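You operate a simulated robot arm through the tools that you are given. There is no shell and no other tool. Be economical: measure what you need, move in short steps, check, and stop when the job is done.

You run a simulated robot arm. Do the job below in one go: nothing can be reset, and whatever is moved stays where it is left.

Task
Open the bench drawer, take the silver nut from the inside of the bench drawer and leave it in the orange bucket, then shut the drawer. Fetch the white cap and set it on the top of the grey table. Fetch the pot marked "nuts" from the top of the wooden bench and set it on the shelf of the wooden bench. Pull the meter box door open. Any order will do.

It is judged by the outcome, as a careful person would: the job done as asked, and still so three seconds after it is handed in. It fails if anything else is knocked over, pushed out of place, dropped, spilled or broken. Lids that push on must go on centred and level and be pressed home; caps that screw on are set level and turned clockwise until they are tight.

Robot
A 7-joint arm with a fingered hand on a trunk, on a base that drives. Base frame: it is fixed to the floor where the robot stands at the start and does not move with it; the origin is under the middle of the robot, x ahead of it, y to its left, z up; the surface under the hand at the start is at about z = 0.76. Lengths are in m, angles in degrees, forces in N, time in s.
Its first joint turns from -166.0 to 166.0 degrees. Places, roughly: bench drawer [0.9, -0.1, 0.6]; blue pot, red pot [1, -0.25, 0.75]; meter box door [-6.7, -2.8, 1.5]; orange bucket (17x16x16 cm) [0.4, -0.8, 0.8]; shelf of the wooden bench [0.7, -0.6, 0.3]; silver nut (4x3x3 cm) [0.9, -0.1, 0.6]; top of the grey table [1.5, 0.5, 0.7]; white cap (4x4x3 cm) [1.1, -0.2, 0.8]. Payload 4 kg.
The tool frame sits at the grasp point between the pads (the TCP): z along the fingers, y along the line on which they close. The tips reach 0.03 m beyond it. The gripper opens to 0.104 m. The gripper's body begins 0.035 m behind the TCP. The gripper is a hand of 4 fingers: y runs from the thumb to the fingers, the wrist lies at [-0.015, -0.113, -0.19] in the tool frame, and closing takes about 1.5 s.
Orientation is told as [roll, pitch, yaw] about the base's x, y, z axes, in that order, counted from this pose: with the fingers straight down and the wrist toward the robot, the tool's x, y and z point along [0, 1, 0], [1, 0, 0] and [0, 0, -1] of the base frame.

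Tools
- The arm moves only by the tool arm_command. Its argument "motion" is a list of rows, each a list of 2 entries, a list of its own where there are three numbers: the turn, a rotation vector about the tool's x, y, z in degrees, then the shift along the tool's x, y, z in mm. In form: [[[ax, ay, az], [x, y, z]], ...]. A call has 1 to 10 rows; each row shifts and turns the commanded pose from where the row before left it, along the tool's axes as they then stand. "jaw" is the opening, from 0 (shut) to 1 (fully open), set as the call begins (left out, the last holds). Rows are played at 5 a second. More than 0.05 m and 8.6 degrees between two rows, or a gripper value outside its range, and nothing of the call is played. Where a pose cannot be reached the arm comes as near as it can. A force on the tool above 40 N (or 10 N above the force at the start of the call, whichever is more), or a blocked arm, ends the call early, and 0.2 s more pass. Each finger travels about 0.153 m/s and halts on what it meets, pressing with about 33 N; the grip force reading is that of the motor and also rises with nothing between the fingers. The clock runs only during rows and for 0.2 s after the last one: add rows that do not move to give the fingers time. It gives the time, the measured TCP pose, the force on the tool (base axes), the opening and the grip force at its end, in the units of the frame above (readings bear some noise), with the torque about the TCP (base axes, N m) and any sound that the robot's microphone picked up, and new pictures: "pictures" is both (left out), scene, wrist or none.
- Cameras (640 x 400 px; columns grow to the right, rows downward): "scene" is now at [0.2821, 0.127, 1.2193]; the picture's right is [-0.87, -0.50, 0.00], its down [-0.33, 0.57, -0.75] and it looks along [0.37, -0.65, -0.66] (base axes); focal length 214 px, centre (320, 200). "wrist" rides on the gripper at [0.061, -0.092, -0.13] in the tool frame; the picture's right is [-0.81, 0.28, -0.52], its down [-0.53, -0.71, 0.46] and it looks along [-0.24, 0.64, 0.72] (tool axes); focal length 275 px, centre (320, 200). There is no depth. A picture from a camera that has moved, and an enlarged one, comes with that camera's place and axes in the base frame and with its lens.
- drive_base(legs): drives the robot by 1 to 6 legs, each [ahead, left, turn to the left] in m, m and degrees, along the robot's own axes; the way and the turn of a leg run together, so that a leg with both is an arc; at most 1.5 m and 180 degrees a leg. The arm and the cameras ride along, it lands a little off, and it stops where it bumps. It gives what a move gives, and a new picture of the scene camera.
- curl_fingers(index, middle, ring, thumb_bend, thumb_turn): sets how far each is bent, from 0 (flat) to 1 (curled in); at 0.3 the hand is open as for a grip, at 0.7 the pads meet at the TCP. One left out holds its place. A second passes; each finger stops where it meets its share of the squeeze, and holds until it gets a number again. A gripper value or a shape takes the hand back. It gives what a move gives, with no picture; readings hold the bend of each and the force on the fingers (four entries, about 0 where the hand has none), thumb and palm. thumb_turn goes from beside the hand (0) to across from the fingers (1), as for a grip.
- hand_shape(shape): the hand has 4 fingers and takes this shape, open, in about a second: jaw (thumb against the fingers, like two jaws); tri (thumb and two fingers); tip (a fingertip pinch); poke (one finger out to press); point (the index stretched); flat (the hand flat); cup (the hand cupped); fist (a fist). The gripper value then closes the fingers along that shape, each until it touches; the sizes above hold for jaw. It gives what a move gives, with no picture.
- head_to(pan, tilt): turns the head with the scene camera to pan (to the left, within 143 degrees either way) and tilt (down, from -29 to 69), counted from straight ahead of the robot. It gives what a move gives, and a new picture of the scene camera.
- zoom(camera, box): a new picture of the part [left, top, right, bottom] of that camera's present view, enlarged. The clock stands still meanwhile.
- close_job(): hands the job in; it is judged then, once.

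Work in short steps. Places have to be worked out from the pictures, the camera data and where the tool is seen: move nearer, look again, correct. Check each grasp and each placing, and mend what went wrong. You have 165 turns and 260 pictures in all, those below and enlarged ones among them. Open the gripper and draw the arm clear of the work before you hand the job in, unless the task says otherwise; then end with one line.

The tools are called after "Emit:" by a JSON object that holds its "op" and its "data". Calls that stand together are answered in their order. arm_command: Moves the arm, as the interface text tells. Its arguments: {"type":"object","properties":{"motion":{"type":"array","items":{"type":"array"}},"jaw":{"type":"number"},"pictures":{"type":"string","enum":["both","scene","wrist","none"]}},"required":["motion"]} The other tools are called the same way: hand_shape (shape) gives the hand a shape; curl_fingers (index, middle, ring, thumb_bend, thumb_turn) moves the fingers one by one; drive_base (legs) drives the base; head_to (pan, tilt) turns the head that bears the scene camera; zoom (camera, box) takes an enlarged picture of a part of a camera's view; close_job () hands the job in.

At the start:

```text
time: 0.0
tcp_pos: [0.7159, -0.1709, 1.1443]
tool_rot: [0.1, 0.0, 0.0]
ft_force: [0.2, -0.7, -0.8]
wrist_torque: [-0.03, 0.01, -0.01]
opening: 0.1035
gripper_force: 0.1
shape: jaw
bend: [0.3, 0.3, 0.3, 0.3, 0.98]
finger forces: [0.1, 0.0, 0.1, 0.1, 0.1, 0.1]
robot x, y, heading: [-0.002, -0.0033, -0.2]
head pan, tilt: [-60.3, 41.0]
```

scene: 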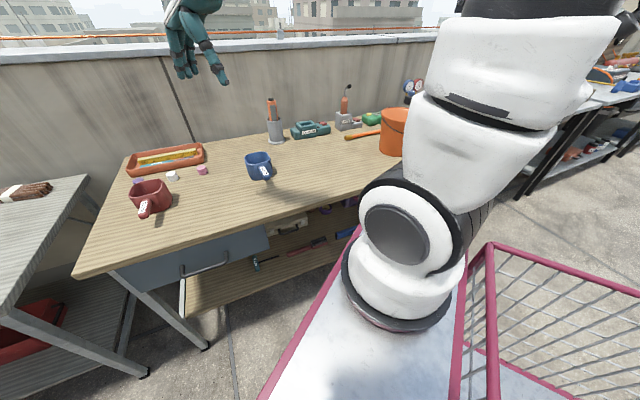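
wrist: 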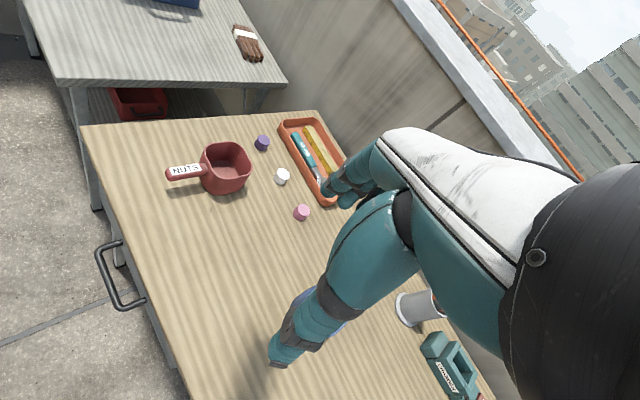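

I'll first look around: straight down at the robot's base and at the bench drawer area.

Emit:
{"op": "head_to", "data": {"pan": -20, "tilt": 60}}

Emit:
{"op": "head_to", "data": {"pan": 0, "tilt": 25}}

Emit:
{"op": "head_to", "data": {"pan": -110, "tilt": 40}}

```text
time: 1.1
tcp_pos: [0.7157, -0.1707, 1.1454]
tool_rot: [0.0, 0.0, -0.1]
ft_force: [0.7, -0.5, 0.5]
wrist_torque: [-0.01, 0.01, 0.0]
opening: 0.1036
gripper_force: 0.0
shape: jaw
bend: [0.3, 0.3, 0.3, 0.3, 0.98]
finger forces: [0.0, 0.0, 0.0, 0.0, 0.0, 0.0]
robot x, y, heading: [0.0011, 0.002, -0.0]
head pan, tilt: [-20.0, 60.0]
camera scene: at [0.3029, 0.1774, 1.1941], right [-0.34, -0.94, 0.0], down [-0.81, 0.3, -0.5], along [0.47, -0.17, -0.87], focal length 214 px, centre (320, 200)
```

scene: 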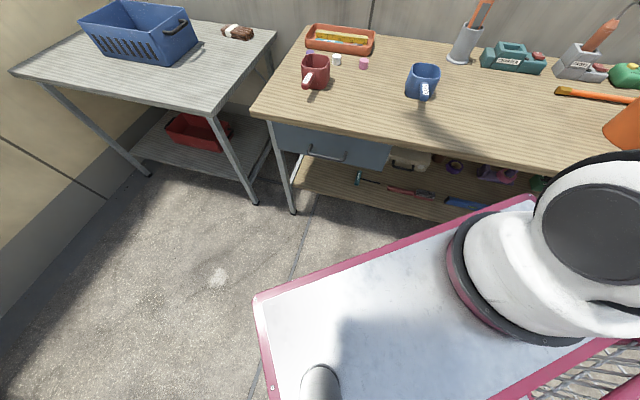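

```text
time: 2.1
tcp_pos: [0.7166, -0.1704, 1.1448]
tool_rot: [0.0, 0.0, 0.0]
ft_force: [0.6, 0.2, 0.2]
wrist_torque: [-0.02, 0.03, 0.01]
opening: 0.1034
gripper_force: 0.1
shape: jaw
bend: [0.3, 0.3, 0.3, 0.3, 0.98]
finger forces: [0.0, 0.0, 0.1, 0.0, 0.0, 0.1]
robot x, y, heading: [0.0011, -0.0001, -0.4]
head pan, tilt: [0.0, 25.0]
camera scene: at [0.3324, 0.2002, 1.244], right [0.0, -1.0, 0.0], down [-0.42, 0.0, -0.91], along [0.91, 0.0, -0.42], focal length 214 px, centre (320, 200)
```

scene: 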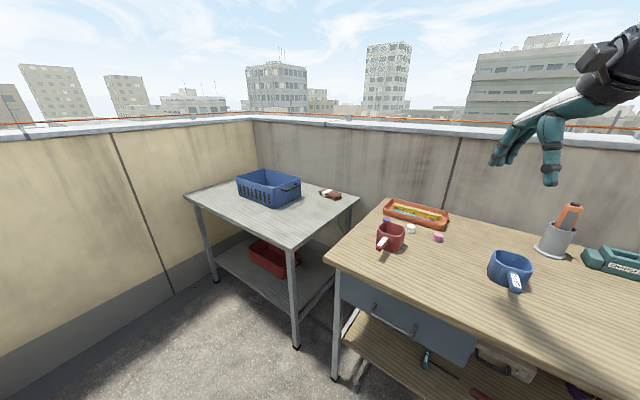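

```text
time: 4.0
tcp_pos: [0.7171, -0.1716, 1.1453]
tool_rot: [0.0, 0.0, 0.1]
ft_force: [0.2, 0.2, -0.3]
wrist_torque: [0.0, -0.01, -0.03]
opening: 0.1037
gripper_force: 0.1
shape: jaw
bend: [0.3, 0.3, 0.3, 0.3, 0.98]
finger forces: [0.0, 0.1, 0.1, 0.0, 0.0, 0.0]
robot x, y, heading: [0.0027, -0.0004, -0.1]
head pan, tilt: [-110.0, 40.0]
camera scene: at [0.2113, 0.1203, 1.2208], right [-0.94, 0.34, 0.0], down [0.22, 0.6, -0.77], along [-0.26, -0.72, -0.64], focal length 214 px, centre (320, 200)
```

scene: 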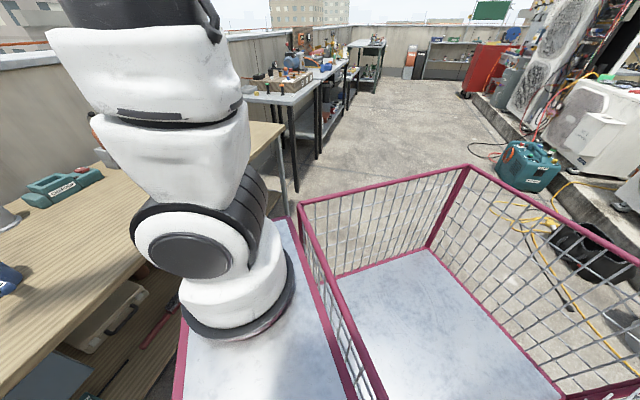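

The bench front runs at about -35° yaw; the drawer handle is about (0.77,-0.02,0.66). I'll square up the robot to the bench, a bit back so the drawer has room.

Emit:
{"op": "drive_base", "data": {"legs": [[0, 0, -35], [-0.2, 0.5, 0]]}}

Emit:
{"op": "head_to", "data": {"pan": -10, "tilt": 40}}

```text
time: 8.8
tcp_pos: [0.604, -0.0365, 1.1451]
tool_rot: [0.0, 0.0, -36.1]
ft_force: [0.2, -0.2, 0.7]
wrist_torque: [-0.02, -0.01, 0.02]
opening: 0.1035
gripper_force: 0.1
shape: jaw
bend: [0.3, 0.3, 0.3, 0.3, 0.98]
finger forces: [0.0, 0.0, 0.1, 0.0, 0.0, 0.1]
robot x, y, heading: [0.1289, 0.5272, -36.3]
head pan, tilt: [-110.0, 40.0]
camera scene: at [0.3682, 0.4962, 1.2208], right [-0.56, 0.83, 0.0], down [0.53, 0.36, -0.77], along [-0.64, -0.43, -0.64], focal length 214 px, centre (320, 200)
```

scene: 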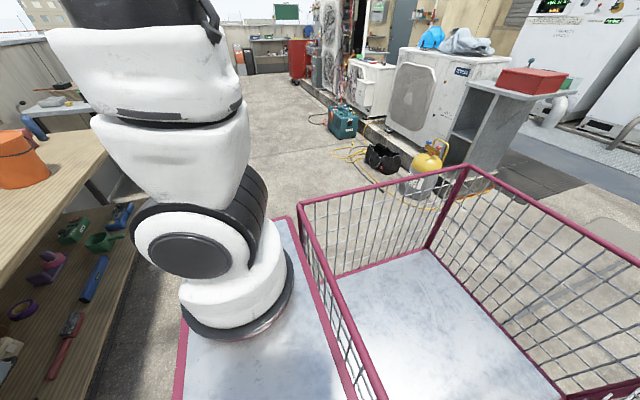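

```text
time: 10.5
tcp_pos: [0.6056, -0.0379, 1.1448]
tool_rot: [0.0, 0.0, -36.1]
ft_force: [0.0, 0.8, -0.3]
wrist_torque: [0.02, 0.01, -0.01]
opening: 0.1034
gripper_force: 0.1
shape: jaw
bend: [0.3, 0.3, 0.3, 0.3, 0.98]
finger forces: [0.0, 0.0, 0.0, 0.0, 0.1, 0.0]
robot x, y, heading: [0.1219, 0.5218, -36.2]
head pan, tilt: [-10.0, 40.0]
camera scene: at [0.4977, 0.4824, 1.2208], right [-0.72, -0.69, 0.0], down [-0.45, 0.46, -0.77], along [0.53, -0.55, -0.64], focal length 214 px, centre (320, 200)
```

scene: 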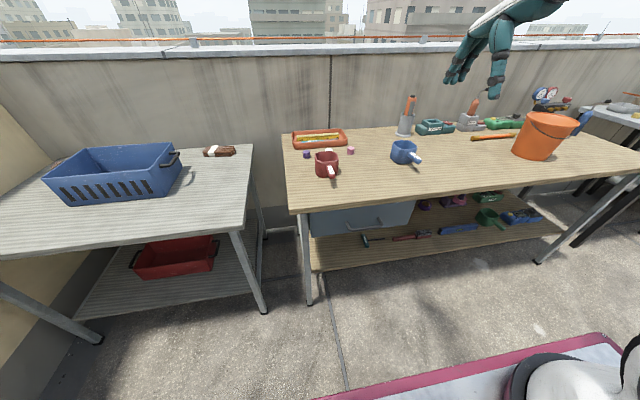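

Zoom on the drawer to get the handle's place precisely.

Emit:
{"op": "zoom", "data": {"camera": "scene", "box": [270, 130, 430, 230]}}

```text
4.00 times, centred on (350, 180) of scene
camera zoom: at [0.4977, 0.4824, 1.2208], right [-0.72, -0.69, 0.0], down [-0.45, 0.46, -0.77], along [0.53, -0.55, -0.64], focal length 858 px, centre (200, 280)
```

zoom: 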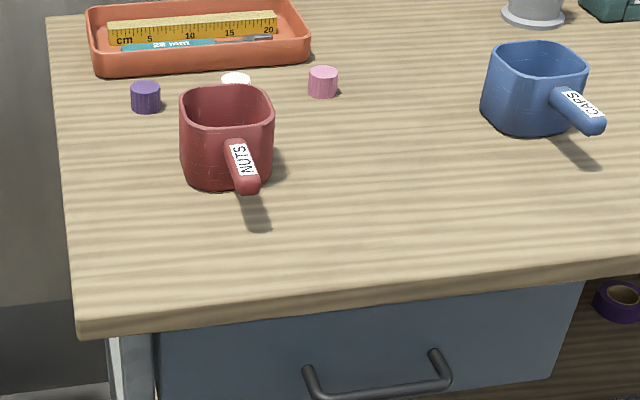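

Robot is squared with the bench. I back off 0.1 m for elbow room, and then tilt the hand fingers-forward and shift it level with the handle.

Emit:
{"op": "drive_base", "data": {"legs": [[-0.1, 0, 0]]}}

Emit:
{"op": "arm_command", "data": {"motion": [[[-8.5, 0, 0], [15, 0, 0]], [[-8.5, 0, 0], [15, 0, 0]], [[-8.5, 0, 0], [15, 0, 0]], [[-8.5, 0, 0], [15, 0, 0]], [[-8.5, 0, 0], [15, 0, 0]], [[-8.5, 0, 0], [15, 0, 0]], [[-8.5, 0, 0], [15, 0, 0]], [[0, 0, 0], [0, 0, 0]]], "pictures": "wrist"}}

```text
time: 11.7
tcp_pos: [0.5224, 0.0228, 1.1437]
tool_rot: [-0.1, -0.1, -36.1]
ft_force: [0.3, 0.2, 0.0]
wrist_torque: [0.01, -0.01, 0.02]
opening: 0.1034
gripper_force: 0.0
shape: jaw
bend: [0.3, 0.3, 0.3, 0.3, 0.98]
finger forces: [0.0, 0.0, 0.1, 0.1, 0.1, 0.0]
robot x, y, heading: [0.0431, 0.5819, -36.0]
head pan, tilt: [-10.0, 40.0]
camera scene: at [0.416, 0.5416, 1.2208], right [-0.72, -0.69, 0.0], down [-0.45, 0.46, -0.77], along [0.53, -0.55, -0.64], focal length 214 px, centre (320, 200)
```

scene: 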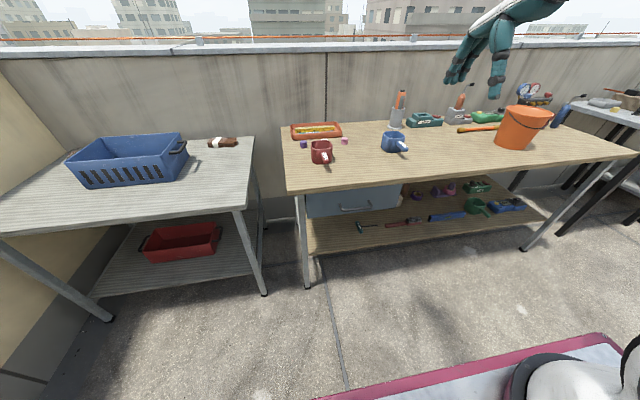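

```text
time: 13.5
tcp_pos: [0.6278, 0.0761, 1.1769]
tool_rot: [0.0, -59.5, -36.2]
ft_force: [-0.9, -0.6, -0.6]
wrist_torque: [0.0, 0.0, -0.03]
opening: 0.1037
gripper_force: 0.1
shape: jaw
bend: [0.3, 0.3, 0.3, 0.3, 0.97]
finger forces: [0.0, 0.1, 0.1, 0.0, 0.1, 0.0]
out of reach, approached as far as the arm can: row 5, 6, 7
robot x, y, heading: [0.041, 0.5822, -36.1]
head pan, tilt: [-10.0, 40.0]
camera wrist: at [0.5352, 0.2192, 1.1618], right [-0.73, -0.47, 0.5], down [-0.29, -0.45, -0.85], along [0.62, -0.76, 0.19], focal length 275 px, centre (320, 200)
```

wrist: 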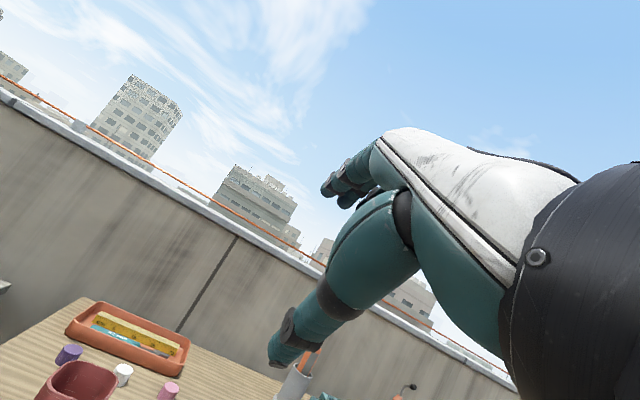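

Second zoom of the handle from this farther place, for triangulation.

Emit:
{"op": "zoom", "data": {"camera": "scene", "box": [290, 160, 418, 240]}}

```text
5.00 times, centred on (354, 200) of scene
camera zoom: at [0.416, 0.5416, 1.2208], right [-0.72, -0.69, 0.0], down [-0.45, 0.46, -0.77], along [0.53, -0.55, -0.64], focal length 1072 px, centre (150, 200)
```

zoom: 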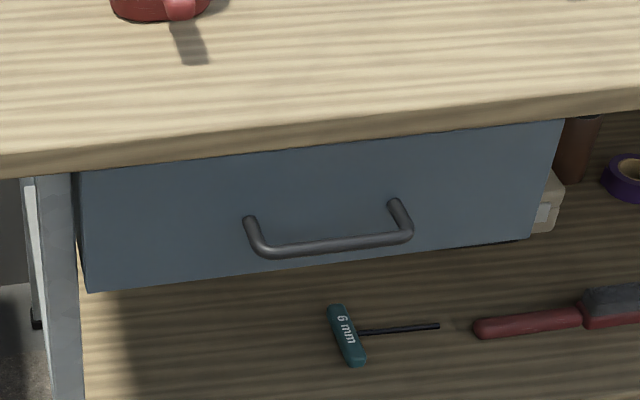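

Triangulation puts the bar at depth v=0.601, z=0.656, u=0.432 (bench axes). I lower the tilted hand a first bit and check how commands track.

Emit:
{"op": "arm_command", "data": {"motion": [[[0, 0, 0], [0, -34.5, 20.3]], [[0, 0, 0], [0, -34.5, 20.3]], [[0, 0, 0], [0, -34.5, 20.3]], [[0, 0, 0], [0, -34.5, 20.3]], [[0, 0, 0], [0, 0, 0]]], "jaw": 0.6, "pictures": "none"}}

```text
time: 14.7
tcp_pos: [0.6551, 0.0626, 1.0251]
tool_rot: [0.1, -59.5, -36.2]
ft_force: [1.0, 0.0, -0.2]
wrist_torque: [0.02, 0.03, 0.01]
opening: 0.0627
gripper_force: 0.1
shape: jaw
bend: [0.29, 0.41, 0.37, 0.64, 1.0]
finger forces: [0.0, 0.0, 0.0, 0.1, 0.1, 0.0]
out of reach, approached as far as the arm can: row 1, 2, 3
robot x, y, heading: [0.0434, 0.5823, -36.1]
head pan, tilt: [-10.0, 40.0]
```

Reach floor is about v=0.49 here, fine for me. Lower to the pre-grasp height in front of the handle.

Emit:
{"op": "arm_command", "data": {"motion": [[[0, 0, 0], [0, -34.3, 24.3]], [[0, 0, 0], [0, -34.3, 24.3]], [[0, 0, 0], [0, -34.3, 24.3]], [[0, 0, 0], [0, -34.3, 24.3]], [[0, 0, 0], [0, -34.3, 24.3]], [[0, 0, 0], [0, -34.3, 24.3]], [[0, 0, 0], [0, -34.3, 24.3]], [[0, 0, 0], [-4, -34.3, 24.3]], [[0, 0, 0], [0, 0, 0]]], "pictures": "both"}}

```text
time: 16.7
tcp_pos: [0.675, 0.0417, 0.6911]
tool_rot: [-0.1, -59.5, -36.2]
ft_force: [0.0, 0.8, 0.1]
wrist_torque: [0.0, 0.0, 0.03]
opening: 0.0627
gripper_force: 0.0
shape: jaw
bend: [0.29, 0.41, 0.37, 0.65, 1.0]
finger forces: [0.0, 0.1, 0.0, 0.0, 0.0, 0.0]
robot x, y, heading: [0.0455, 0.5833, -36.3]
head pan, tilt: [-10.0, 40.0]
camera scene: at [0.416, 0.5416, 1.2208], right [-0.72, -0.69, 0.0], down [-0.45, 0.46, -0.77], along [0.53, -0.55, -0.64], focal length 214 px, centre (320, 200)
camera wrist: at [0.582, 0.1849, 0.6761], right [-0.73, -0.47, 0.5], down [-0.29, -0.45, -0.85], along [0.62, -0.76, 0.19], focal length 275 px, centre (320, 200)
```

scene: 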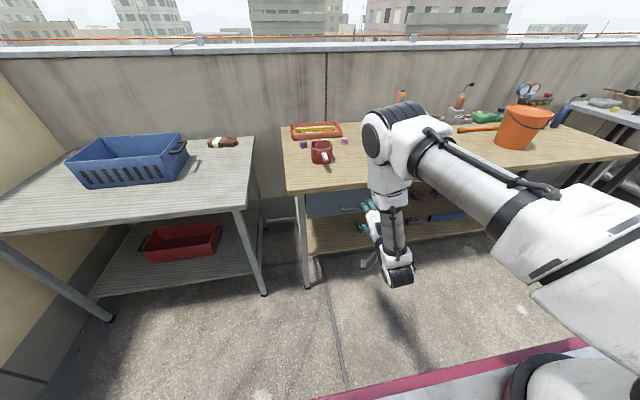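
wrist: 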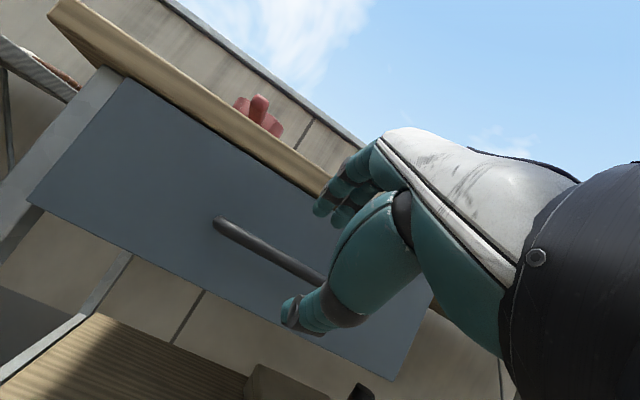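

Emit:
{"op": "zoom", "data": {"camera": "wrist", "box": [190, 120, 430, 400]}}

```text
1.43 times, centred on (310, 260) of wrist
camera zoom: at [0.582, 0.1849, 0.6761], right [-0.73, -0.47, 0.5], down [-0.29, -0.45, -0.85], along [0.62, -0.76, 0.19], focal length 393 px, centre (334, 114)
```

zoom: 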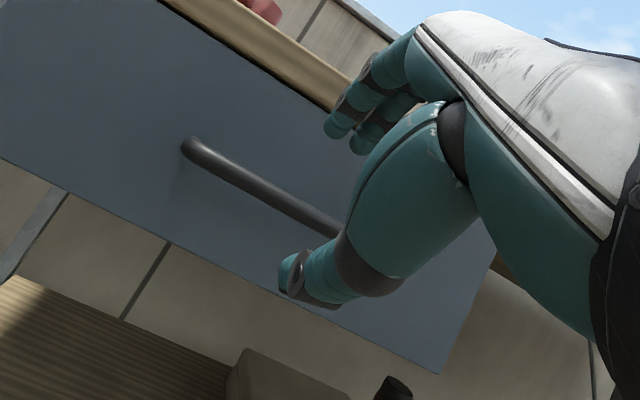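

The bar lies between thumb and fingers, ahead. Advance so it sits in the grip, then close.

Emit:
{"op": "arm_command", "data": {"motion": [[[0, 0, 0], [0, 5.2, 24]], [[0, 0, 0], [0, 5.2, 24]], [[0, 0, 0], [0, 5.2, 24]], [[0, 0, 0], [0, 0, 0]]], "pictures": "wrist"}}

```text
time: 17.7
tcp_pos: [0.732, 0.0015, 0.6668]
tool_rot: [0.0, -59.5, -36.1]
ft_force: [-15.0, 11.3, 4.9]
wrist_torque: [-0.32, -0.48, 0.15]
opening: 0.0589
gripper_force: 0.0
shape: jaw
bend: [0.75, 0.42, 0.37, 0.65, 1.0]
finger forces: [11.5, 7.2, 0.7, 0.1, 0.1, 0.0]
robot x, y, heading: [0.0443, 0.5831, -36.1]
head pan, tilt: [-10.0, 40.0]
camera wrist: at [0.6387, 0.1443, 0.6519], right [-0.72, -0.47, 0.5], down [-0.29, -0.45, -0.85], along [0.62, -0.76, 0.19], focal length 275 px, centre (320, 200)
```

wrist: 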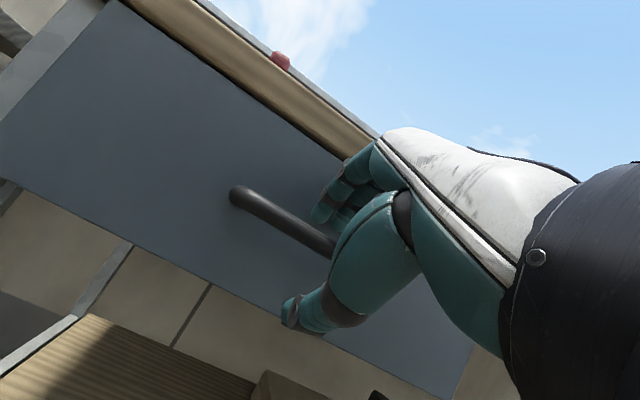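

Fingertips touch the drawer face; the bar is in the grip. Back off slightly and close.

Emit:
{"op": "arm_command", "data": {"motion": [[[0, 0, 0], [0, -4, -7]], [[0, 0, 0], [0, 0, 0]]], "pictures": "none"}}

Emit:
{"op": "arm_command", "data": {"motion": [[[0, 0, 0], [0, 0, 0]], [[0, 0, 0], [0, 0, 0]], [[0, 0, 0], [0, 0, 0]], [[0, 0, 0], [0, 0, 0]], [[0, 0, 0], [0, 0, 0]], [[0, 0, 0], [0, 0, 0]], [[0, 0, 0], [0, 0, 0]], [[0, 0, 0], [0, 0, 0]]], "jaw": 0, "pictures": "wrist"}}

```text
time: 18.3
tcp_pos: [0.7231, 0.0045, 0.6658]
tool_rot: [-0.1, -59.6, -36.1]
ft_force: [-0.2, 0.5, 0.2]
wrist_torque: [0.02, 0.0, -0.03]
opening: 0.0624
gripper_force: 0.1
shape: jaw
bend: [0.29, 0.41, 0.37, 0.65, 1.0]
finger forces: [0.1, 0.1, 0.1, 0.0, 0.0, 0.0]
robot x, y, heading: [0.0468, 0.5858, -36.0]
head pan, tilt: [-10.0, 40.0]
```

```text
time: 20.1
tcp_pos: [0.7248, 0.0055, 0.6653]
tool_rot: [0.0, -59.4, -36.1]
ft_force: [3.7, -4.3, -14.8]
wrist_torque: [0.03, 0.1, 0.1]
opening: 0.0001
gripper_force: 32.9
shape: jaw
bend: [0.71, 0.7, 0.7, 0.72, 1.0]
finger forces: [14.7, 5.9, 3.0, 0.1, 34.4, 0.0]
robot x, y, heading: [0.0468, 0.5834, -36.1]
head pan, tilt: [-10.0, 40.0]
camera wrist: at [0.6323, 0.148, 0.6512], right [-0.72, -0.47, 0.5], down [-0.29, -0.45, -0.85], along [0.62, -0.76, 0.19], focal length 275 px, centre (320, 200)
```

wrist: 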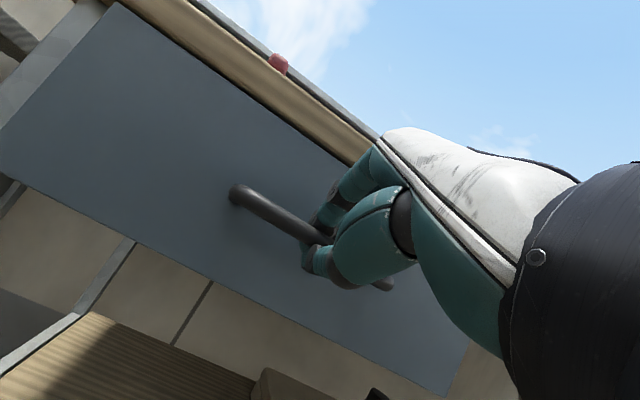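

Thumb and fingers are wrapped at the bar. Pull by driving back a little and check.

Emit:
{"op": "drive_base", "data": {"legs": [[-0.1, 0, 0]]}}

Emit:
{"op": "arm_command", "data": {"motion": [[[0, 0, 0], [0, 0, 0]]], "pictures": "wrist"}}

```text
time: 21.2
tcp_pos: [0.6437, 0.0629, 0.6656]
tool_rot: [0.1, -59.4, -36.3]
ft_force: [5.5, 9.0, -14.7]
wrist_torque: [0.07, 0.14, 0.19]
opening: 0.0
gripper_force: 32.9
shape: jaw
bend: [0.71, 0.7, 0.7, 0.72, 1.0]
finger forces: [14.3, 5.1, 2.9, 0.1, 34.4, 0.0]
robot x, y, heading: [-0.0361, 0.6434, -36.4]
head pan, tilt: [-10.0, 40.0]
camera scene: at [0.3364, 0.5991, 1.2206], right [-0.72, -0.69, 0.0], down [-0.44, 0.46, -0.77], along [0.53, -0.55, -0.64], focal length 214 px, centre (320, 200)
```

scene: 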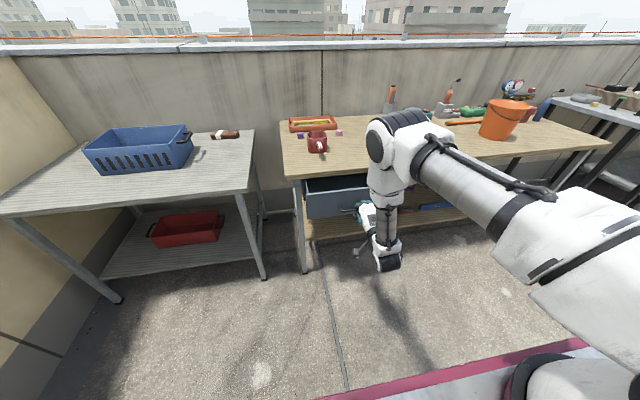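

```text
time: 21.6
tcp_pos: [0.6436, 0.0636, 0.6652]
tool_rot: [0.1, -59.3, -36.3]
ft_force: [2.1, 3.8, -8.3]
wrist_torque: [0.04, 0.09, 0.14]
opening: 0.0
gripper_force: 33.4
shape: jaw
bend: [0.71, 0.7, 0.7, 0.73, 1.0]
finger forces: [15.5, 5.4, 2.8, 0.0, 32.4, 0.0]
robot x, y, heading: [-0.0358, 0.6408, -36.1]
head pan, tilt: [-10.0, 40.0]
camera wrist: at [0.5511, 0.2064, 0.6511], right [-0.72, -0.47, 0.5], down [-0.29, -0.45, -0.85], along [0.62, -0.76, 0.18], focal length 275 px, centre (320, 200)
```

wrist: 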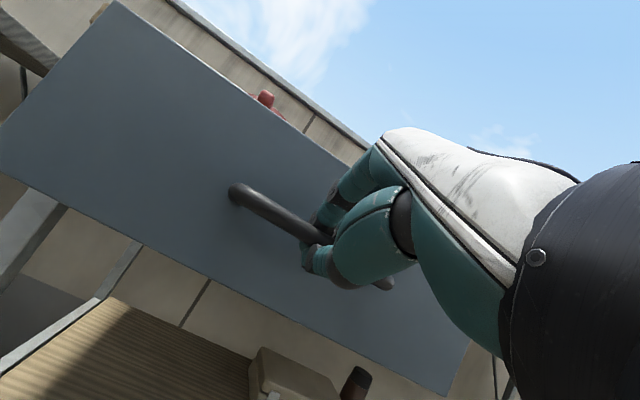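

The drawer is coming out. Pull another 0.15 m, watching the force.

Emit:
{"op": "drive_base", "data": {"legs": [[-0.13, 0, 0]]}}

```text
time: 22.9
tcp_pos: [0.5382, 0.139, 0.6656]
tool_rot: [0.0, -59.5, -36.3]
ft_force: [1.8, 5.1, -15.5]
wrist_torque: [0.06, 0.15, 0.15]
opening: 0.0002
gripper_force: 32.7
shape: jaw
bend: [0.71, 0.7, 0.7, 0.73, 1.0]
finger forces: [0.2, 5.6, 3.1, 0.1, 35.2, 0.0]
robot x, y, heading: [-0.1365, 0.7181, -36.3]
head pan, tilt: [-10.0, 40.0]
camera scene: at [0.2312, 0.6761, 1.2206], right [-0.72, -0.69, 0.0], down [-0.44, 0.47, -0.77], along [0.53, -0.55, -0.64], focal length 214 px, centre (320, 200)
```

scene: 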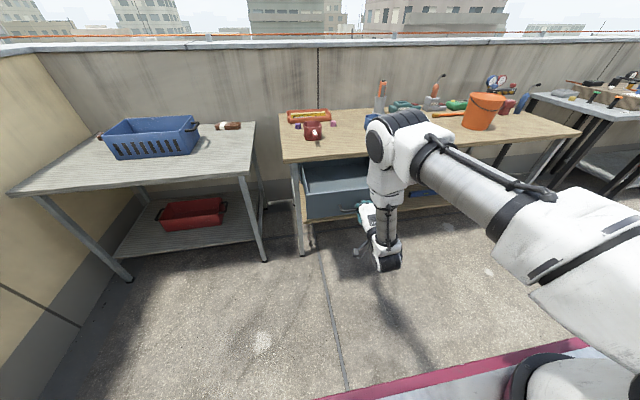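

Emit:
{"op": "zoom", "data": {"camera": "scene", "box": [280, 130, 400, 230]}}

```text
4.00 times, centred on (340, 180) of scene
camera zoom: at [0.2312, 0.6761, 1.2206], right [-0.72, -0.69, 0.0], down [-0.44, 0.47, -0.77], along [0.53, -0.55, -0.64], focal length 858 px, centre (240, 280)
```

zoom: 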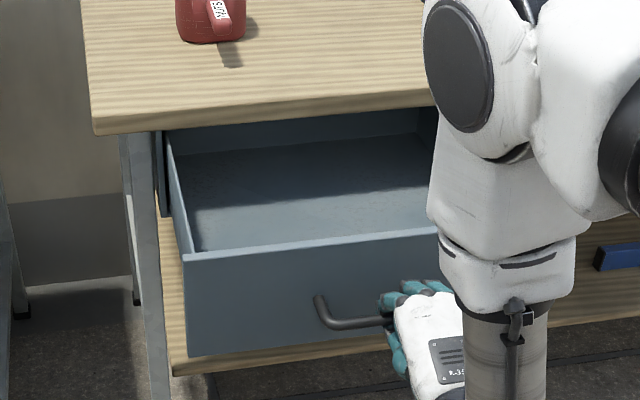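

Nut not in view yet, probably on the right behind the arm. Release the bar and withdraw the hand.

Emit:
{"op": "drive_base", "data": {"legs": [[-0.04, 0, 0]]}}

Emit:
{"op": "arm_command", "data": {"motion": [[[0, 0, 0], [0, 0, 0]], [[0, 0, 0], [0, 0, 0]], [[0, 0, 0], [0, 0, 0]], [[0, 0, 0], [0, 0, 0]], [[0, 0, 0], [0, 0, 0]]], "jaw": 0.7, "pictures": "wrist"}}

```text
time: 23.8
tcp_pos: [0.5058, 0.1634, 0.6654]
tool_rot: [0.2, -59.3, -36.3]
ft_force: [-0.4, 0.4, -12.8]
wrist_torque: [0.0, 0.15, 0.09]
opening: 0.0
gripper_force: 32.8
shape: jaw
bend: [0.71, 0.7, 0.7, 0.73, 1.0]
finger forces: [0.2, 0.0, 3.1, 0.1, 33.8, 0.0]
robot x, y, heading: [-0.1733, 0.7417, -36.3]
head pan, tilt: [-10.0, 40.0]
camera scene: at [0.1983, 0.7002, 1.2207], right [-0.72, -0.69, 0.0], down [-0.44, 0.47, -0.77], along [0.53, -0.55, -0.64], focal length 214 px, centre (320, 200)
```

scene: 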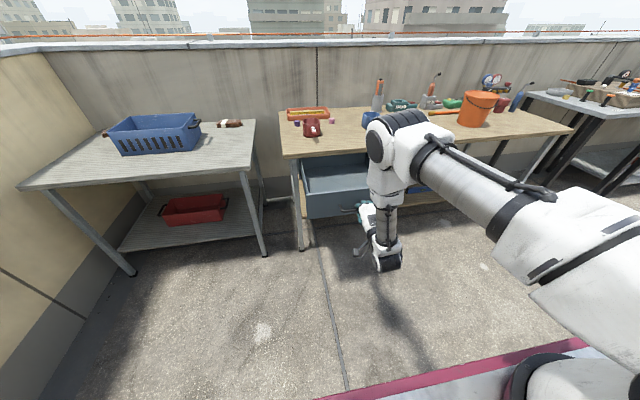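

```text
time: 25.0
tcp_pos: [0.5046, 0.1641, 0.6652]
tool_rot: [0.1, -59.2, -36.3]
ft_force: [-1.1, 0.5, -0.7]
wrist_torque: [-0.02, -0.01, -0.05]
opening: 0.0724
gripper_force: 0.1
shape: jaw
bend: [0.28, 0.37, 0.34, 0.58, 0.99]
finger forces: [0.5, 0.0, 0.0, 0.1, 0.0, 0.0]
robot x, y, heading: [-0.1753, 0.7469, -36.3]
head pan, tilt: [-10.0, 40.0]
camera wrist: at [0.4125, 0.3074, 0.6512], right [-0.72, -0.47, 0.5], down [-0.29, -0.45, -0.85], along [0.62, -0.76, 0.18], focal length 275 px, centre (320, 200)
```

wrist: 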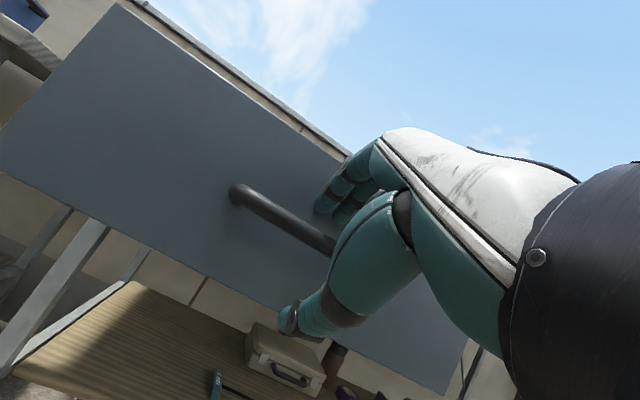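

Withdraw straight back, then lift.

Emit:
{"op": "arm_command", "data": {"motion": [[[0, 0, 0], [0, -18, -30]], [[0, 0, 0], [0, -18, -30]], [[0, 0, 0], [0, 36, -22]], [[0, 0, 0], [0, 36, -22]], [[0, 0, 0], [0, 36, -22]], [[0, 0, 0], [0, 36, -22]], [[0, 0, 0], [0, 36, -22]], [[0, 0, 0], [0, 36, -22]], [[0, 0, 0], [0, 36, -22]], [[0, 0, 0], [0, 36, -22]]], "pictures": "none"}}

Emit:
{"op": "arm_command", "data": {"motion": [[[8.5, 0, 0], [0, 0, 0]], [[8.5, 0, 0], [0, 0, 0]], [[8.5, 0, 0], [0, 0, 0]], [[8.5, 0, 0], [0, 0, 0]], [[8.5, 0, 0], [0, 0, 0]], [[8.5, 0, 0], [0, 0, 0]], [[8.4, 0, 0], [0, 0, 0]]], "jaw": 1, "pictures": "both"}}

```text
time: 27.2
tcp_pos: [0.4444, 0.2096, 1.0004]
tool_rot: [0.0, -59.2, -36.3]
ft_force: [0.9, 0.3, -0.2]
wrist_torque: [-0.01, 0.0, 0.03]
opening: 0.0727
gripper_force: 0.0
shape: jaw
bend: [0.27, 0.37, 0.34, 0.58, 0.99]
finger forces: [0.0, 0.0, 0.0, 0.1, 0.0, 0.0]
robot x, y, heading: [-0.17, 0.741, -36.3]
head pan, tilt: [-10.0, 40.0]
```

```text
time: 28.8
tcp_pos: [0.4426, 0.2076, 1.0021]
tool_rot: [-0.1, 0.3, -36.2]
ft_force: [-0.2, 0.6, 0.4]
wrist_torque: [-0.05, -0.01, -0.03]
opening: 0.104
gripper_force: 0.0
shape: jaw
bend: [0.3, 0.3, 0.3, 0.3, 0.98]
finger forces: [0.1, 0.1, 0.0, 0.0, 0.0, 0.0]
robot x, y, heading: [-0.1723, 0.7434, -36.4]
head pan, tilt: [-10.0, 40.0]
camera scene: at [0.1979, 0.7005, 1.2208], right [-0.72, -0.69, 0.0], down [-0.44, 0.46, -0.77], along [0.53, -0.55, -0.64], focal length 214 px, centre (320, 200)
camera wrist: at [0.4062, 0.3111, 1.1315], right [-0.26, -0.82, 0.52], down [-0.89, -0.01, -0.45], along [0.37, -0.58, -0.73], focal length 275 px, centre (320, 200)
```

scene: 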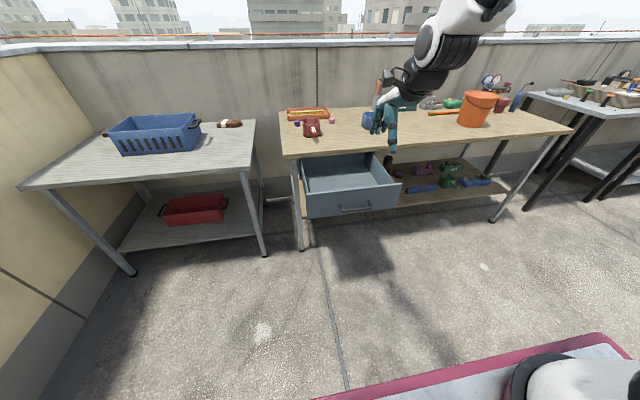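
wrist: 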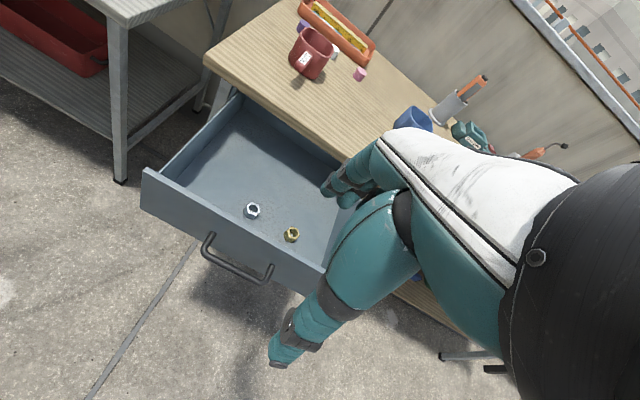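

The drawer is open; the silver nut is near the front and a brass one beside it. Zoom on them.

Emit:
{"op": "zoom", "data": {"camera": "wrist", "box": [130, 90, 370, 290]}}

Emit:
{"op": "zoom", "data": {"camera": "scene", "box": [280, 130, 420, 230]}}

```text
2.00 times, centred on (250, 190) of wrist
camera zoom: at [0.4062, 0.3111, 1.1315], right [-0.26, -0.82, 0.52], down [-0.89, -0.01, -0.45], along [0.37, -0.58, -0.73], focal length 551 px, centre (460, 220)
```

zoom: 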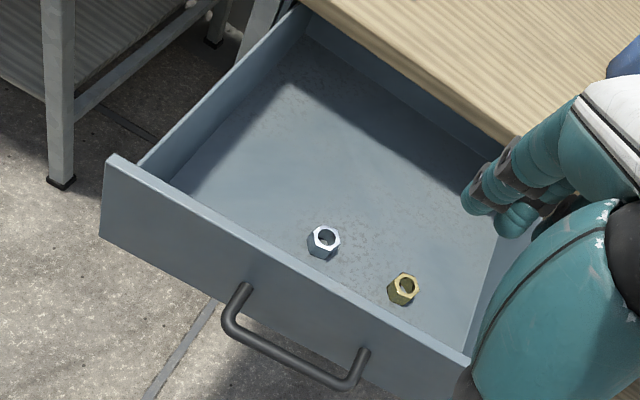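

```text
4.00 times, centred on (350, 180) of scene
camera zoom: at [0.1979, 0.7005, 1.2208], right [-0.72, -0.69, 0.0], down [-0.44, 0.46, -0.77], along [0.53, -0.55, -0.64], focal length 858 px, centre (200, 280)
```

zoom: 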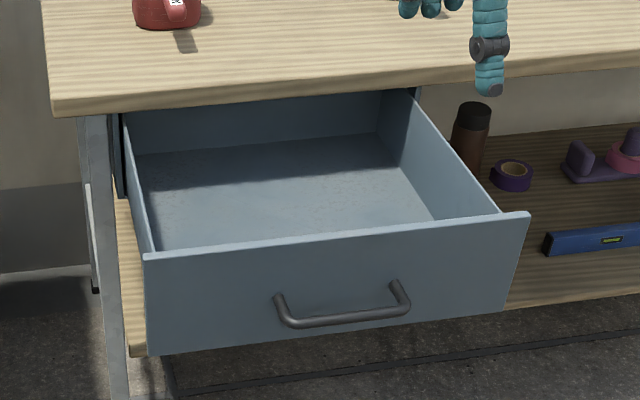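

Silver nut at about (0.643,0.096,0.625). I'll drive forward 0.25 m so it lies ~0.79 ahead, and turn the hand 90° so the wrist lies sideways over the drawer and clears its front.

Emit:
{"op": "drive_base", "data": {"legs": [[0.25, 0, 0]]}}

Emit:
{"op": "arm_command", "data": {"motion": [[[0, 0, -8.5], [0, 0, 0]], [[0, 0, -8.5], [0, 0, 0]], [[0, 0, -8.5], [0, 0, 0]], [[0, 0, -8.5], [0, 0, 0]], [[0, 0, -8.5], [0, 0, 0]], [[0, 0, -8.5], [0, 0, 0]], [[0, 0, -8.5], [0, 0, 0]], [[0, 0, -8.5], [0, 0, 0]], [[0, 0, -8.5], [0, 0, 0]], [[0, 0, -8.5], [0, 0, 0]]], "pictures": "both"}}

```text
time: 30.6
tcp_pos: [0.649, 0.0617, 1.0024]
tool_rot: [0.0, 0.0, -35.9]
ft_force: [-1.0, -0.3, -0.7]
wrist_torque: [0.0, -0.07, -0.04]
opening: 0.1043
gripper_force: 0.1
shape: jaw
bend: [0.3, 0.3, 0.3, 0.3, 0.98]
finger forces: [0.1, 0.0, 0.1, 0.0, 0.0, 0.1]
robot x, y, heading: [0.0324, 0.5962, -36.3]
head pan, tilt: [-10.0, 40.0]
camera scene: at [0.4011, 0.5533, 1.2208], right [-0.72, -0.69, 0.0], down [-0.45, 0.46, -0.77], along [0.53, -0.55, -0.64], focal length 214 px, centre (320, 200)
```

scene: 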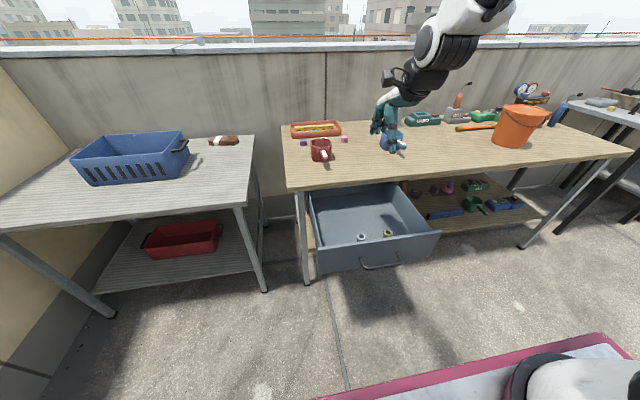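

```text
time: 32.8
tcp_pos: [0.6487, 0.0602, 1.0014]
tool_rot: [0.1, -0.1, 49.1]
ft_force: [1.7, 0.3, 0.1]
wrist_torque: [0.01, -0.01, 0.01]
opening: 0.104
gripper_force: 0.1
shape: jaw
bend: [0.3, 0.3, 0.3, 0.3, 0.98]
finger forces: [0.0, 0.0, 0.0, 0.0, 0.1, 0.1]
robot x, y, heading: [0.0313, 0.5952, -36.5]
head pan, tilt: [-10.0, 40.0]
camera scene: at [0.401, 0.5533, 1.2208], right [-0.72, -0.69, 0.0], down [-0.45, 0.46, -0.77], along [0.53, -0.55, -0.64], focal length 214 px, centre (320, 200)
camera wrist: at [0.5427, 0.0318, 1.1312], right [0.79, -0.32, 0.52], down [-0.06, -0.89, -0.46], along [0.61, 0.33, -0.72], focal length 275 px, centre (320, 200)
```

scene: 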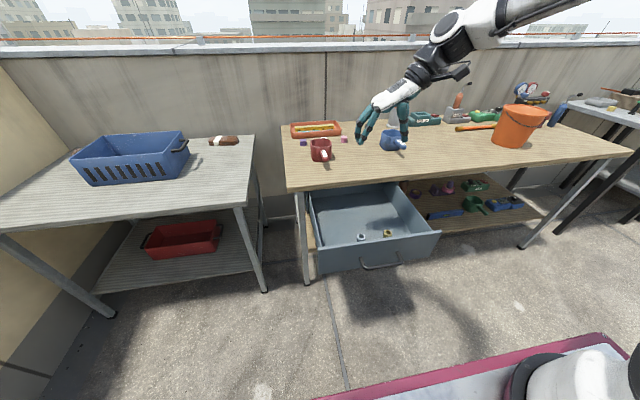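
wrist: 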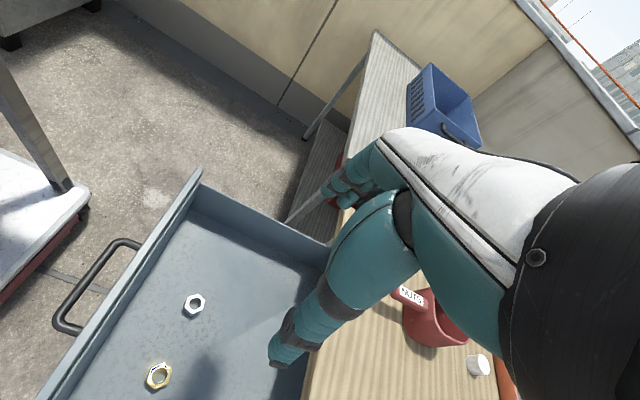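

Sideways wrist works. Nut estimate (0.640,0.092). Move above it and descend to z≈0.72.

Emit:
{"op": "arm_command", "data": {"motion": [[[0, 0, 0], [27.8, 18.3, 0]], [[0, 0, -5], [0, 0, 40]], [[0, 0, 0], [0, 0, 40]], [[0, 0, 0], [0, 0, 40]], [[0, 0, 0], [0, 0, 40]], [[0, 0, 0], [0, 0, 40]], [[0, 0, 0], [0, 0, 40]], [[0, 0, 0], [0, 0, 40]], [[0, 0, 0], [0, 0, 0]]], "jaw": 0.8, "pictures": "both"}}

```text
time: 34.8
tcp_pos: [0.6394, 0.0942, 0.7214]
tool_rot: [0.1, 0.0, 53.9]
ft_force: [-0.3, 0.4, 0.2]
wrist_torque: [-0.01, 0.04, -0.02]
opening: 0.0835
gripper_force: 0.0
shape: jaw
bend: [0.27, 0.34, 0.32, 0.49, 0.99]
finger forces: [0.1, 0.0, 0.0, 0.1, 0.0, 0.0]
robot x, y, heading: [0.0299, 0.5944, -36.2]
head pan, tilt: [-10.0, 40.0]
camera scene: at [0.4011, 0.5533, 1.2208], right [-0.72, -0.69, 0.0], down [-0.45, 0.46, -0.77], along [0.53, -0.55, -0.64], focal length 214 px, centre (320, 200)
camera wrist: at [0.5364, 0.0553, 0.851], right [0.82, -0.25, 0.52], down [0.01, -0.89, -0.46], along [0.58, 0.38, -0.72], focal length 275 px, centre (320, 200)
```

scene: 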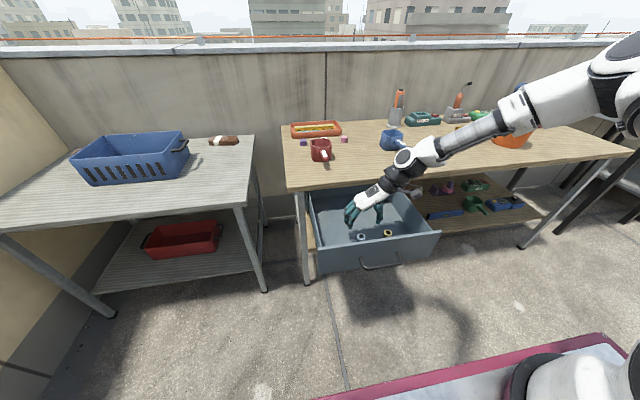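
wrist: 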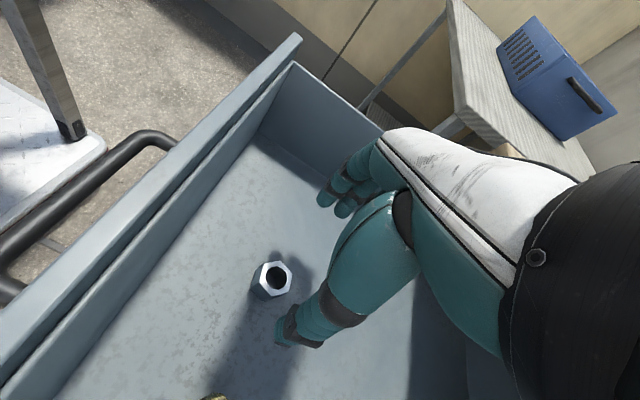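

Nut is right under the TCP. Descend onto it.

Emit:
{"op": "arm_command", "data": {"motion": [[[0, 0, 0], [1, -3, 25]], [[0, 0, 0], [0, 0, 25]], [[0, 0, 0], [0, 0, 20]], [[0, 0, 0], [0, 0, 12]], [[0, 0, 0], [0, 0, 0]]], "pictures": "wrist"}}

```text
time: 36.0
tcp_pos: [0.6404, 0.0928, 0.6437]
tool_rot: [-0.3, -0.1, 53.9]
ft_force: [-0.2, -1.1, 13.9]
wrist_torque: [0.41, -0.39, 0.03]
opening: 0.0824
gripper_force: 0.1
shape: jaw
bend: [0.27, 0.33, 0.32, 0.49, 0.99]
finger forces: [1.7, 11.4, 0.0, 0.0, 0.6, 0.0]
robot x, y, heading: [0.0286, 0.5935, -36.1]
head pan, tilt: [-10.0, 40.0]
stopped in row 5: the force on the tool passed its limit at 42 N (the readings are from after the stop); the commanded pose is now the measured one
camera wrist: at [0.5363, 0.0546, 0.7729], right [0.81, -0.26, 0.52], down [0.01, -0.89, -0.46], along [0.58, 0.38, -0.72], focal length 275 px, centre (320, 200)
```

wrist: 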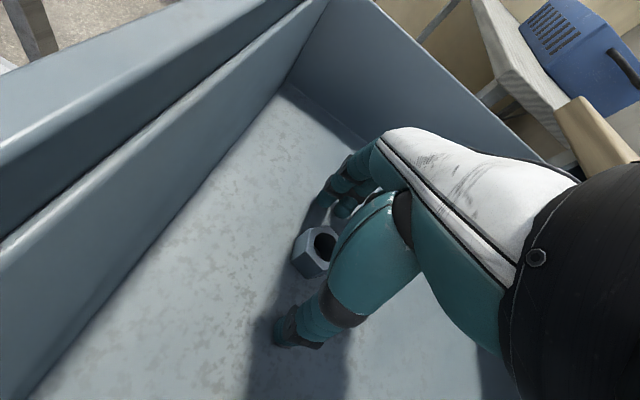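

Fingertips touch the drawer floor. Lift 3 mm and close on the nut.

Emit:
{"op": "arm_command", "data": {"motion": [[[0, 0, 0], [0, 0, -3]], [[0, 0, 0], [0, 0, 0]], [[0, 0, 0], [0, 0, 0]]], "pictures": "none"}}

Emit:
{"op": "arm_command", "data": {"motion": [[[0, 0, 0], [0, 0, 0]], [[0, 0, 0], [0, 0, 0]], [[0, 0, 0], [0, 0, 0]], [[0, 0, 0], [0, 0, 0]], [[0, 0, 0], [0, 0, 0]], [[0, 0, 0], [0, 0, 0]], [[0, 0, 0], [0, 0, 0]], [[0, 0, 0], [0, 0, 0]]], "jaw": 0, "pictures": "wrist"}}

```text
time: 36.8
tcp_pos: [0.6412, 0.0925, 0.6456]
tool_rot: [-0.1, -0.1, 54.0]
ft_force: [0.4, -0.2, 0.2]
wrist_torque: [0.0, -0.03, 0.03]
opening: 0.0827
gripper_force: 0.1
shape: jaw
bend: [0.27, 0.34, 0.32, 0.49, 0.99]
finger forces: [0.0, 0.1, 0.1, 0.0, 0.1, 0.1]
robot x, y, heading: [0.0329, 0.5925, -36.0]
head pan, tilt: [-10.0, 40.0]
```

```text
time: 38.6
tcp_pos: [0.6399, 0.0924, 0.6469]
tool_rot: [-0.1, -0.2, 53.8]
ft_force: [0.1, -0.3, -0.9]
wrist_torque: [0.0, -0.01, -0.02]
opening: 0.0225
gripper_force: 33.4
shape: jaw
bend: [0.74, 0.59, 0.64, 0.75, 1.0]
finger forces: [14.7, 11.8, 0.0, 0.1, 26.7, 0.0]
robot x, y, heading: [0.0287, 0.5936, -36.3]
head pan, tilt: [-10.0, 40.0]
camera wrist: at [0.5368, 0.0549, 0.7748], right [0.82, -0.26, 0.52], down [0.01, -0.89, -0.46], along [0.58, 0.38, -0.72], focal length 275 px, centre (320, 200)
```

wrist: 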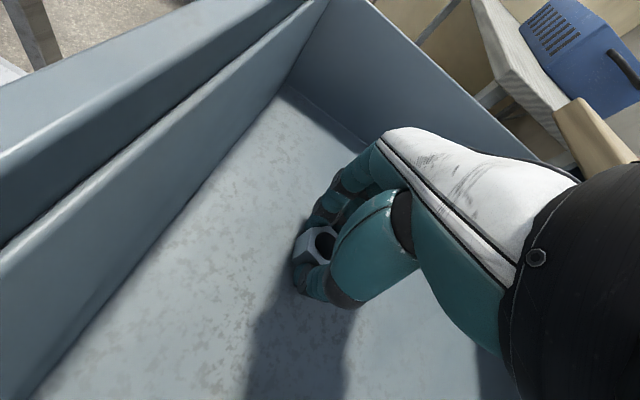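

Nut is held (opening 0.0225 with grip force). Lift well clear.

Emit:
{"op": "arm_command", "data": {"motion": [[[0, 0, 0], [0, 0, -20]], [[0, 0, 0], [0, 0, -45]], [[0, 0, 0], [0, 0, -45]], [[0, 0, 0], [0, 0, -45]], [[0, 0, 0], [0, 0, -45]], [[0, 0, 0], [0, 0, -45]], [[0, 0, 0], [0, 0, -45]], [[0, 0, 0], [0, 0, -45]], [[0, 0, 0], [0, 0, -45]], [[0, 0, 0], [0, 0, -45]]], "pictures": "both"}}

```text
time: 40.8
tcp_pos: [0.6382, 0.0932, 1.0689]
tool_rot: [-0.1, -0.1, 53.8]
ft_force: [-0.6, 0.2, -0.1]
wrist_torque: [0.0, 0.03, 0.0]
opening: 0.0219
gripper_force: 32.6
shape: jaw
bend: [0.74, 0.59, 0.64, 0.76, 1.0]
finger forces: [14.8, 12.2, 0.0, 0.1, 26.5, 0.0]
robot x, y, heading: [0.0303, 0.5939, -36.2]
head pan, tilt: [-10.0, 40.0]
camera scene: at [0.4011, 0.553, 1.2208], right [-0.72, -0.69, 0.0], down [-0.45, 0.46, -0.77], along [0.53, -0.55, -0.64], focal length 214 px, centre (320, 200)
camera wrist: at [0.5345, 0.0548, 1.1982], right [0.82, -0.26, 0.52], down [0.01, -0.89, -0.46], along [0.58, 0.38, -0.72], focal length 275 px, centre (320, 200)
```

scene: 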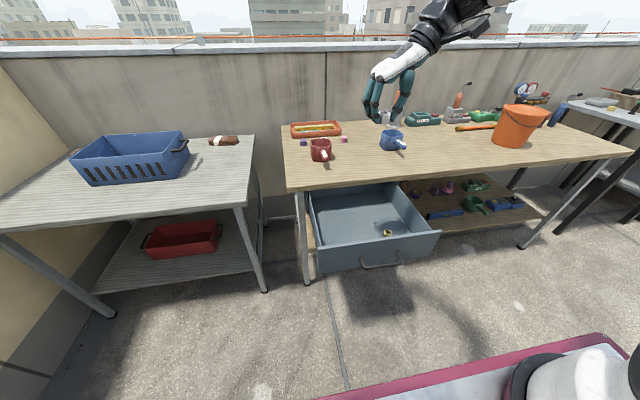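
wrist: 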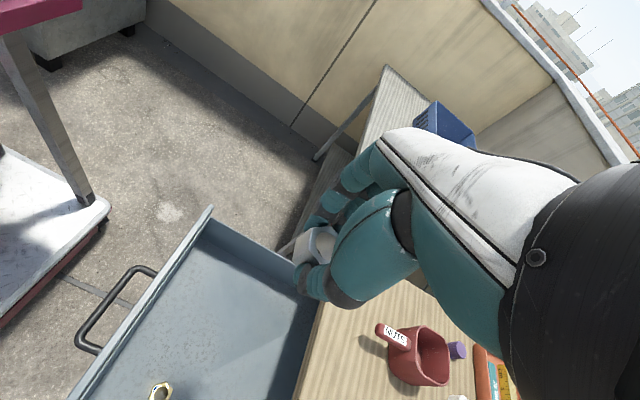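

Nut held. Bucket is around (0.42,-0.78). Drive right along the bench, then forward, to bring the hand above it.

Emit:
{"op": "drive_base", "data": {"legs": [[0, -0.83, 0]]}}

Emit:
{"op": "head_to", "data": {"pan": -15, "tilt": 40}}

```text
time: 45.2
tcp_pos: [0.1648, -0.5623, 1.0688]
tool_rot: [-0.1, -0.1, 54.4]
ft_force: [0.2, -0.4, -0.4]
wrist_torque: [0.0, -0.01, 0.01]
opening: 0.0224
gripper_force: 32.8
shape: jaw
bend: [0.74, 0.59, 0.64, 0.76, 1.0]
finger forces: [14.9, 12.4, 0.0, 0.1, 26.4, 0.0]
robot x, y, heading: [-0.4462, -0.0678, -35.8]
head pan, tilt: [-10.0, 40.0]
camera scene: at [-0.0765, -0.1044, 1.2208], right [-0.72, -0.7, 0.0], down [-0.45, 0.46, -0.77], along [0.54, -0.55, -0.64], focal length 214 px, centre (320, 200)
```

scene: 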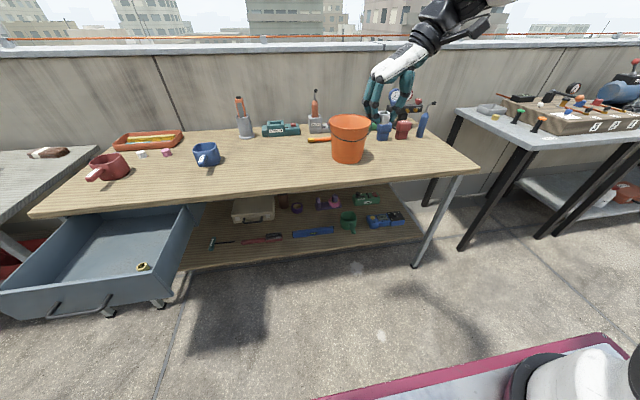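

```text
time: 45.9
tcp_pos: [0.1641, -0.5623, 1.0694]
tool_rot: [-0.2, -0.1, 54.3]
ft_force: [0.6, -0.3, -1.5]
wrist_torque: [0.0, -0.02, -0.02]
opening: 0.0224
gripper_force: 33.4
shape: jaw
bend: [0.74, 0.59, 0.64, 0.76, 1.0]
finger forces: [15.0, 12.3, 0.0, 0.0, 26.5, 0.0]
robot x, y, heading: [-0.4524, -0.0602, -35.8]
head pan, tilt: [-15.0, 40.0]
camera scene: at [-0.082, -0.1093, 1.2208], right [-0.77, -0.63, 0.0], down [-0.41, 0.5, -0.77], along [0.49, -0.59, -0.64], focal length 214 px, centre (320, 200)
```

scene: 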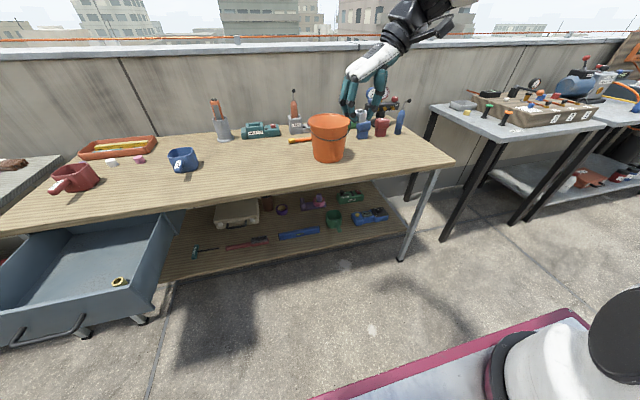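

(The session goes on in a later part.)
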